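You operate a simulated robot arm through the tools that you are given. There is no shell and no other tool. Be economical: measure what you need, move in short steps, check, and stop when the job is done.

Carry out the task below with a simulated robot arm. There is one attempt and no reset: what you move stays moved.

JOB
Fetch the foam tray and set it on the orange mirror.

It is judged by the outcome, as a careful person would: the job done as asked, and still so three seconds after it is handed in. It fails if anything else is knocked over, pushed out of place, dropped, spilled or broken.

ROBOT AND FRAMES
A 7-joint arm with a two-finger parallel gripper, fixed in place. Base frame: the origin is at the foot of the arm, x ahead of it, y to its left, z up; the work surface is at about z = 0. Readings come in m, rad, newtons and seconds.
With the tool pointing down near the work surface it reaches from about 0.24 to 0.62 m from the base axis. Its first joint turns from -1.152 to 1.152 rad. Payload 2.6 kg.
Tool frame: the origin (TCP) lies between the finger pads and is the grasp point; the fingertips stand 0.03 m ahead of it; z points along the fingers, y is the line along which they close. The gripper opens to 0.094 m. The fingers are 0.028 m wide and 0.01 m thick; the gripper's body (0.05 by 0.096 m) begins 0.055 m behind the TCP.
Orientation is that of the tool frame in the base frame, as a unit quaternion [x, y, z, w]. With the fingers straight down and closing along the base's y, the tool's x points along the base's -x, its y along +y and its z along -z.

CONTROLS
- The arm moves only by the tool arm_command. Its argument "moves" is a list that holds one entry, the list of rows, each a list of 7 numbers: the turn, a rotation vector about the base's x, y, z in rad, then the shift along the base's x, y, z in m, then the gripper command, from -1 (shut) to 1 (fully open), values between in proportion. In form: [[[ax, ay, az, x, y, z, hand], ...]]. A call has 1 to 8 rows; each row is the pose to reach, as a shift and turn from the pose commanded when the call began. Each row takes 0.2 s and may step no farther than 0.05 m and 0.15 rad from the row before; otherwise, or with a gripper value out of range, the whole call is refused. Where a pose cannot be reached the arm comes as near as it can. A force on the tool above 40 N (or 10 N above the force at the start of the call, whichever is more), or a blocked arm, ends the call early, and 0.2 s more pass. The fingers move at their own pace (about 0.072 m/s each) and stop on an object; they squeeze with about 26 N. The grip force told is the motor's: it shows also when the fingers shut on nothing. Time passes only in rows, and 0.2 s behind the last, so rows that repeat a pose let the fingers close. It gives the time, the measured TCP pose, the force on the tool (base axes), the opening and the grip force at its end, in the units of the frame above (readings bear some noise).
- Cameras (640 x 400 px; columns grow to the right, rows downward): "scene" is fixed at [0.0256, 0.4214, 0.5721]; the picture's right is [-0.86, -0.52, 0.00], its down [-0.26, 0.43, -0.87] and it looks along [0.45, -0.74, -0.50] (base axes); focal length 331 px, centre (320, 200). "wrist" rides on the gripper at [-0.037, 0, -0.058] in the tool frame; the picture's right is [0.00, -1.00, 0.00], its down [0.97, 0.00, -0.24] and it looks along [0.24, 0.00, 0.97] (tool axes); focal length 218 px, centre (320, 200).
- get_image(camera): a new picture of that camera. No time passes.
- measure_at(camera, pixels): for up to 12 pixels [column, row] of the newest picture of that camera ("zoom" is the newest enlarged one), the place [x, y, z] in the base frame of the surface seen there, good to about 0.003 m. No time passes.
- inspect(camera, box): a new picture of the part [left, top, right, bottom] of that camera's present view, enlarged. No time passes.
- sign_off(): hands the job in; it is judged then, once.

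Work in short steps. Measure before you move; look again where a grasp or a placing could have gone wrong, and mend it. You have 60 turns and 26 pictures in all, those below and enlarged ones among them. Open the gripper and draw the arm clear of the work before you hand the job in, unless the task says otherwise; then end with one line.

The tools are called after "Emit:" as name(argument=value, ...) on one line, values as JSON. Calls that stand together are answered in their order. arm_command: Moves the arm, as the interface text tells. Its arguments: {"type":"object","properties":{"moves":{"type":"array","items":{"type":"array","items":{"type":"array","items":{"type":"number"}}}}},"required":["moves"]} The other tools are called the same way: get_image (camera) takes a picture; measure_at (camera, pixels) gives the place of the surface under pixels of a picture; inspect (camera, box) takes an enlarged picture of a part of a camera's view; sign_off () hands the job in.

At the start:

```text
clock: 0.0
eef_pos: [0.4145, -0.1026, 0.2669]
tool_rot: [0.0, 1.0, 0.0, 0.0]
ft_force: [-0.2, 0.7, -0.7]
gripper_width: 0.0939
gripper_force: 0.2
```

scene: 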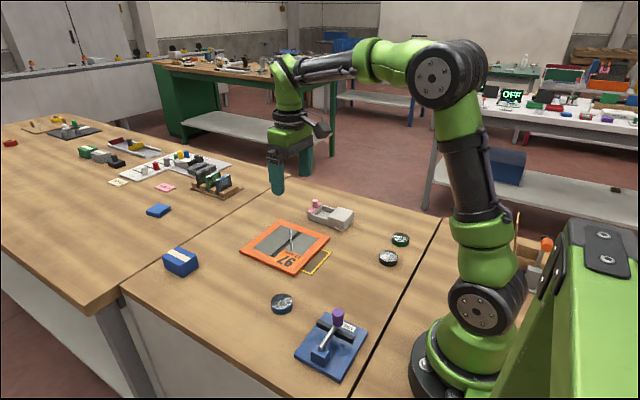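
wrist: 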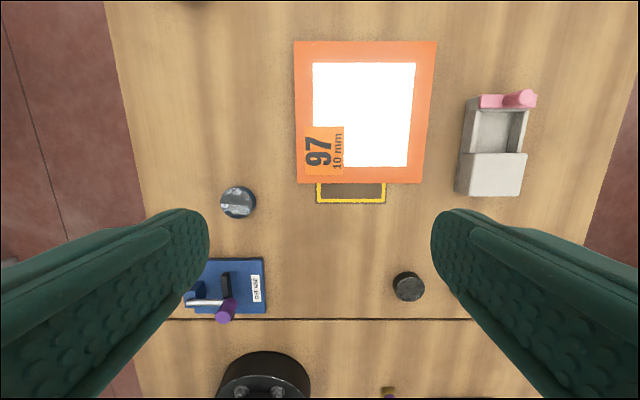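

The foam tray is probably the pale grey tray with a pink part, at scene (332,215) and wrist (493,145). I'll enlarge both views to check it and the mirror.

Emit:
inspect(camera="scene", box=[220, 180, 420, 305])

Emit:
inspect(camera="wrist", box=[280, 30, 600, 230])

```text
3.20 times, centred on (320, 242) of scene
```

zoom: 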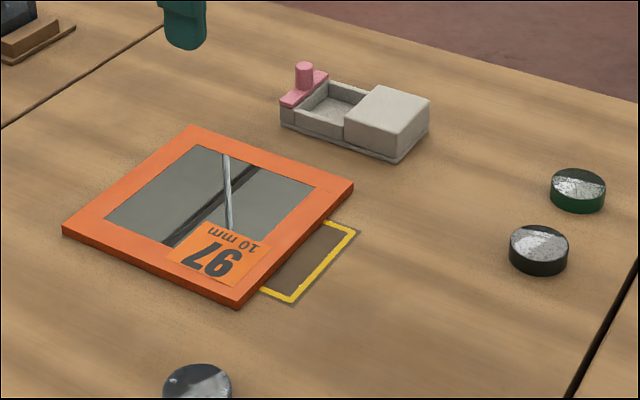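

```text
2.00 times, centred on (440, 130) of wrist
```

zoom: 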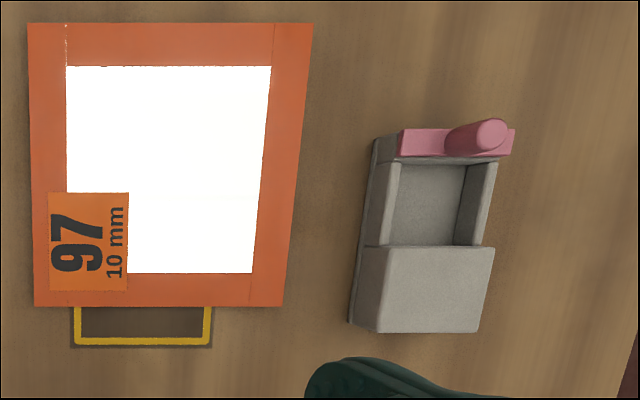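

The tray has a grey base, a raised solid block at the near end and a pink bar with a knob at the far end. I'll measure its corners and heights, and the mirror's.

Emit:
measure_at(camera="zoom", pixels=[[385, 252], [490, 252], [475, 328], [382, 328], [430, 200], [402, 135], [490, 132], [420, 142], [510, 150], [350, 320], [376, 145], [485, 200]])

Emit:
measure_at(camera="wrist", pixels=[[296, 43], [435, 43], [421, 181], [299, 181], [365, 110], [320, 70], [410, 70], [400, 160], [350, 193], [530, 195], [550, 150], [445, 150]])

```text
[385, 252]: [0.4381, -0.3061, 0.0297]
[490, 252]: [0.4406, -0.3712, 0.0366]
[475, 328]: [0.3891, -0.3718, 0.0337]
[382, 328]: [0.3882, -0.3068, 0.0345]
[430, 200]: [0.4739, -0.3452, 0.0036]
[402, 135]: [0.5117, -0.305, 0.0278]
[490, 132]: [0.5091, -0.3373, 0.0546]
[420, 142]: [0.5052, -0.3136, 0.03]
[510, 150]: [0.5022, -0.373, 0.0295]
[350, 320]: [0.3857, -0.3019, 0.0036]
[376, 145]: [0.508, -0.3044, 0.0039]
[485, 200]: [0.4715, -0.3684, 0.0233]
```

```text
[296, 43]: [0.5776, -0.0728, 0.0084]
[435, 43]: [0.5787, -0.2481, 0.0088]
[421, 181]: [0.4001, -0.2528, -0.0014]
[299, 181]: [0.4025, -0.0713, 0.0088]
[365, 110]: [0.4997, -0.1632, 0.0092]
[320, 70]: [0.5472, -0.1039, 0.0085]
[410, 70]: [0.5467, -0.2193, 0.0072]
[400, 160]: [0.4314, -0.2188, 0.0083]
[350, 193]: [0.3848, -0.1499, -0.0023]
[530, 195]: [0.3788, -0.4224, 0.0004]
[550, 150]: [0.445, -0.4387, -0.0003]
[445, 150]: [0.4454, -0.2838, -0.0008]
```

The tray spans x 0.386–0.518 and y −0.375 to −0.302. Its block is 0.065 m wide and 0.035 m high at x 0.388–0.440, and the mirror's centre is about (0.489, −0.161) with its top at z 0.009. I'll move above the block with the gripper open.

Emit:
arm_command(moves=[[[0, 0, 0, 0.0015, -0.034, -0.02, 1], [0, 0, 0, 0.003, -0.068, -0.04, 1], [0, 0, 0, 0.0045, -0.102, -0.06, 1], [0, 0, 0, 0.006, -0.136, -0.08, 1], [0, 0, 0, 0.0075, -0.17, -0.1, 1], [0, 0, 0, 0.009, -0.204, -0.12, 1], [0, 0, 0, 0.0105, -0.2364, -0.147, 1], [0, 0, 0, 0.0105, -0.2364, -0.147, 1]]])

Emit:
get_image(camera="wrist")

```text
clock: 1.8
eef_pos: [0.4261, -0.3387, 0.1205]
tool_rot: [0.0, 1.0, 0.0, 0.0]
ft_force: [0.4, -0.4, 0.7]
gripper_width: 0.0941
gripper_force: 0.1
```

```text
21 pictures are left
```

wrist: 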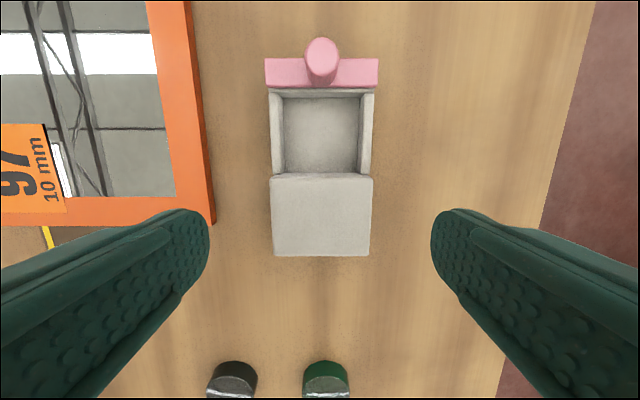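

The block is centred between the fingers, at columns 270–373 against 209–431. I'll go down to TCP z 0.040 and close.

Emit:
arm_command(moves=[[[0, 0, 0, 0, 0, -0.03, 1], [0, 0, 0, 0, 0, -0.055, 1], [0, 0, 0, 0, 0, -0.072, 1], [0, 0, 0, 0, 0, -0.08, 1], [0, 0, 0, 0, 0, -0.08, 1]]])

Emit:
arm_command(moves=[[[0, 0, 0, 0, 0, 0, 0.4], [0, 0, 0, 0, 0, 0, 0.2], [0, 0, 0, 0, 0, 0, -0.2], [0, 0, 0, 0, 0, 0, -1], [0, 0, 0, 0, 0, 0, -1]]])

```text
clock: 3.0
eef_pos: [0.4248, -0.3406, 0.0408]
tool_rot: [0.0, 1.0, 0.0, 0.0]
ft_force: [-0.2, -0.5, 0.0]
gripper_width: 0.094
gripper_force: 0.0
```

```text
clock: 4.2
eef_pos: [0.4262, -0.3395, 0.0425]
tool_rot: [0.0, 1.0, 0.0, 0.0]
ft_force: [-0.2, -0.3, -0.4]
gripper_width: 0.0689
gripper_force: 26.1
```

The fingers are holding at 0.069 m with 26 N. I'll make a small test lift and look.

Emit:
arm_command(moves=[[[0, 0, 0, 0, 0, 0.01, -1], [0, 0, 0, 0, 0, 0.025, -1], [0, 0, 0, 0, 0, 0.04, -1], [0, 0, 0, 0, 0, 0.04, -1]]])

Emit:
inspect(camera="scene", box=[220, 150, 420, 275])

Emit:
get_image(camera="wrist")

```text
clock: 5.2
eef_pos: [0.4258, -0.3392, 0.0814]
tool_rot: [0.0, 1.0, 0.0, 0.0]
ft_force: [-0.1, 0.7, 0.0]
gripper_width: 0.0689
gripper_force: 26.4
```

```text
3.20 times, centred on (320, 212) of scene
```

zoom: 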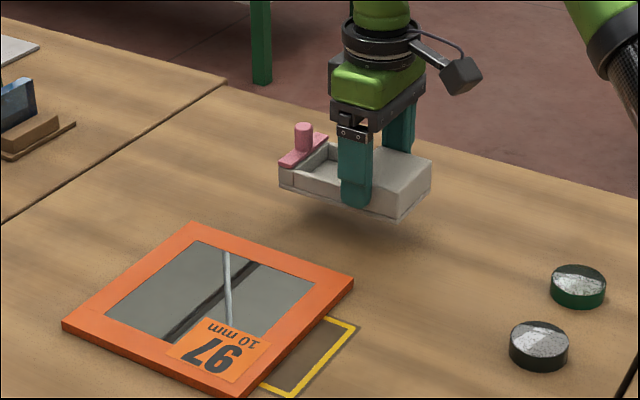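

```text
19 pictures are left
```

wrist: 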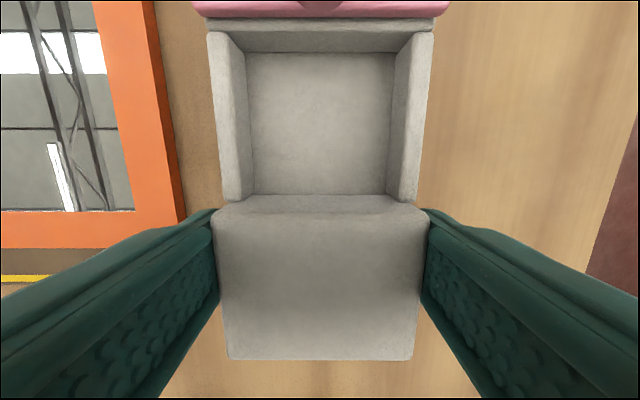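

The tray came up without slipping. I'll check whether it's level and where it now sits.

Emit:
measure_at(camera="wrist", pixels=[[320, 225], [320, 345], [220, 8], [430, 8], [320, 130], [320, 70], [240, 355], [400, 355]])

```text
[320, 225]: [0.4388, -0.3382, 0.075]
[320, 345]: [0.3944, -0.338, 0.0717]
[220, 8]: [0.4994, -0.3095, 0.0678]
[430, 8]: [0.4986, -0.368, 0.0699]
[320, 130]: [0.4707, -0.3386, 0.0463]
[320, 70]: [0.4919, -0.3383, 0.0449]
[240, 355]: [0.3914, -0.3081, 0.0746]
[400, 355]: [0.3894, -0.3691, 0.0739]
```

The tray is level, with its base at about z 0.04. I'll carry it to the mirror's centre, shifting (+0.037, +0.178) and staying well above the mirror.

Emit:
arm_command(moves=[[[0, 0, 0, 0, 0, 0.02, -1], [0, 0, 0, 0.006, 0.03, 0.02, -1], [0, 0, 0, 0.013, 0.065, 0.02, -1], [0, 0, 0, 0.02, 0.1, 0.02, -1], [0, 0, 0, 0.028, 0.135, 0.02, -1], [0, 0, 0, 0.034, 0.165, 0.02, -1], [0, 0, 0, 0.037, 0.178, 0.02, -1], [0, 0, 0, 0.037, 0.178, 0.02, -1]]])

Emit:
get_image(camera="wrist")

Emit:
get_image(camera="scene")

```text
clock: 7.0
eef_pos: [0.4629, -0.1608, 0.1005]
tool_rot: [-0.001, 1.0, 0.0, 0.0]
ft_force: [0.4, -0.2, -0.8]
gripper_width: 0.0689
gripper_force: 26.2
```

```text
18 pictures are left
```

wrist: 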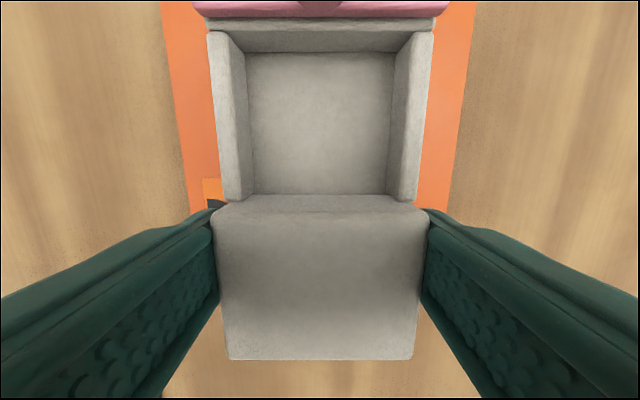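

```text
17 pictures are left
```

scene: 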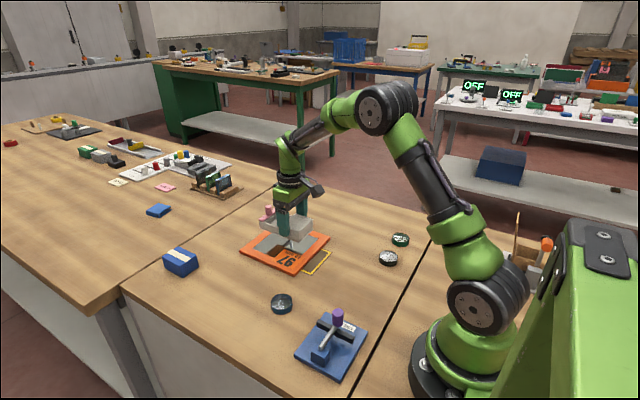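

The tray is centred over the mirror, with orange showing evenly on both sides. Contact should come at about TCP z 0.0495, so I'll lower in small steps.

Emit:
arm_command(moves=[[[0, 0, 0, 0, 0, -0.02, -1], [0, 0, 0, 0, 0, -0.036, -1], [0, 0, 0, 0, 0, -0.044, -1], [0, 0, 0, 0, 0, -0.047, -1], [0, 0, 0, 0, 0, -0.049, -1], [0, 0, 0, 0, 0, -0.05, -1], [0, 0, 0, 0, 0, -0.05, -1]]])

Emit:
inspect(camera="scene", box=[220, 180, 380, 280])

```text
clock: 8.6
eef_pos: [0.4629, -0.1622, 0.0506]
tool_rot: [0.001, 1.0, 0.001, 0.0]
ft_force: [-5.1, 0.7, 13.5]
gripper_width: 0.0688
gripper_force: 26.2
```

```text
4.00 times, centred on (300, 230) of scene
```

zoom: 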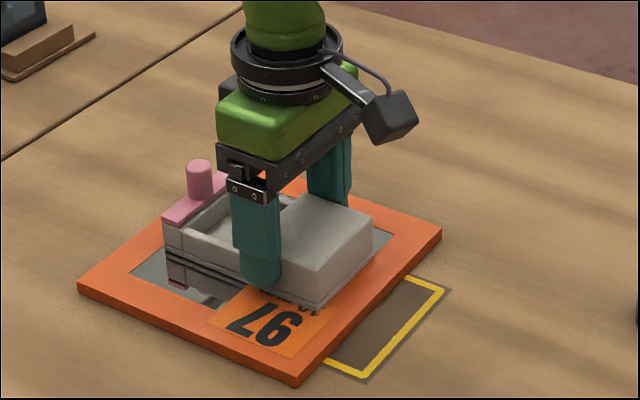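

The tray is touching the mirror with 13.5 N. I'll ease up 1 mm and then open.

Emit:
arm_command(moves=[[[0, 0, 0, 0, 0, 0.0007, -1], [0, 0, 0, 0, 0, 0.0007, -1], [0, 0, 0, 0, 0, 0.0007, 0.6], [0, 0, 0, 0, 0, 0.0007, 1], [0, 0, 0, 0, 0, 0.0007, 1]]])

```text
clock: 9.8
eef_pos: [0.463, -0.1597, 0.0508]
tool_rot: [-0.001, 1.0, 0.0, 0.0]
ft_force: [0.4, -0.5, -0.1]
gripper_width: 0.094
gripper_force: 0.1
```

The tray is released and the force is zero. I'll draw straight up, then check.

Emit:
arm_command(moves=[[[0, 0, 0, 0, 0, 0.02, 1], [0, 0, 0, 0, 0, 0.05, 1], [0, 0, 0, 0, 0, 0.09, 1], [0, 0, 0, 0, 0, 0.13, 1], [0, 0, 0, 0, 0, 0.17, 1], [0, 0, 0, 0, 0, 0.2, 1], [0, 0, 0, 0, 0, 0.2, 1]]])

Emit:
get_image(camera="wrist")

Emit:
inspect(camera="scene", box=[220, 180, 420, 305])

```text
clock: 11.4
eef_pos: [0.4622, -0.1625, 0.2523]
tool_rot: [0.0, 1.0, 0.0, 0.0]
ft_force: [0.6, -1.1, 0.1]
gripper_width: 0.0939
gripper_force: 0.0
```

```text
15 pictures are left
```

wrist: 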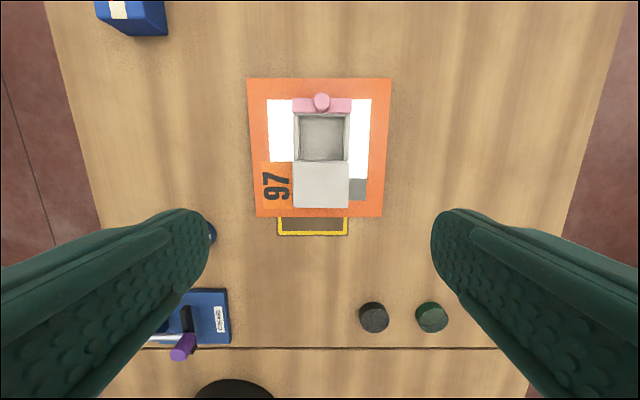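

```text
3.20 times, centred on (320, 242) of scene
```

zoom: 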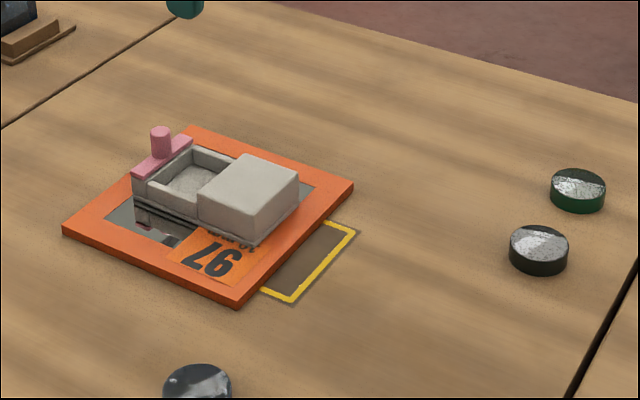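

The tray is resting flat inside the mirror's frame, the mirror hasn't moved, and the arm is clear. I'll hand it in.

Emit:
sign_off()

```text
The job is handed in.
```

The foam tray is sitting flat and centred on the orange mirror, nothing else was moved, and the arm is open and clear.
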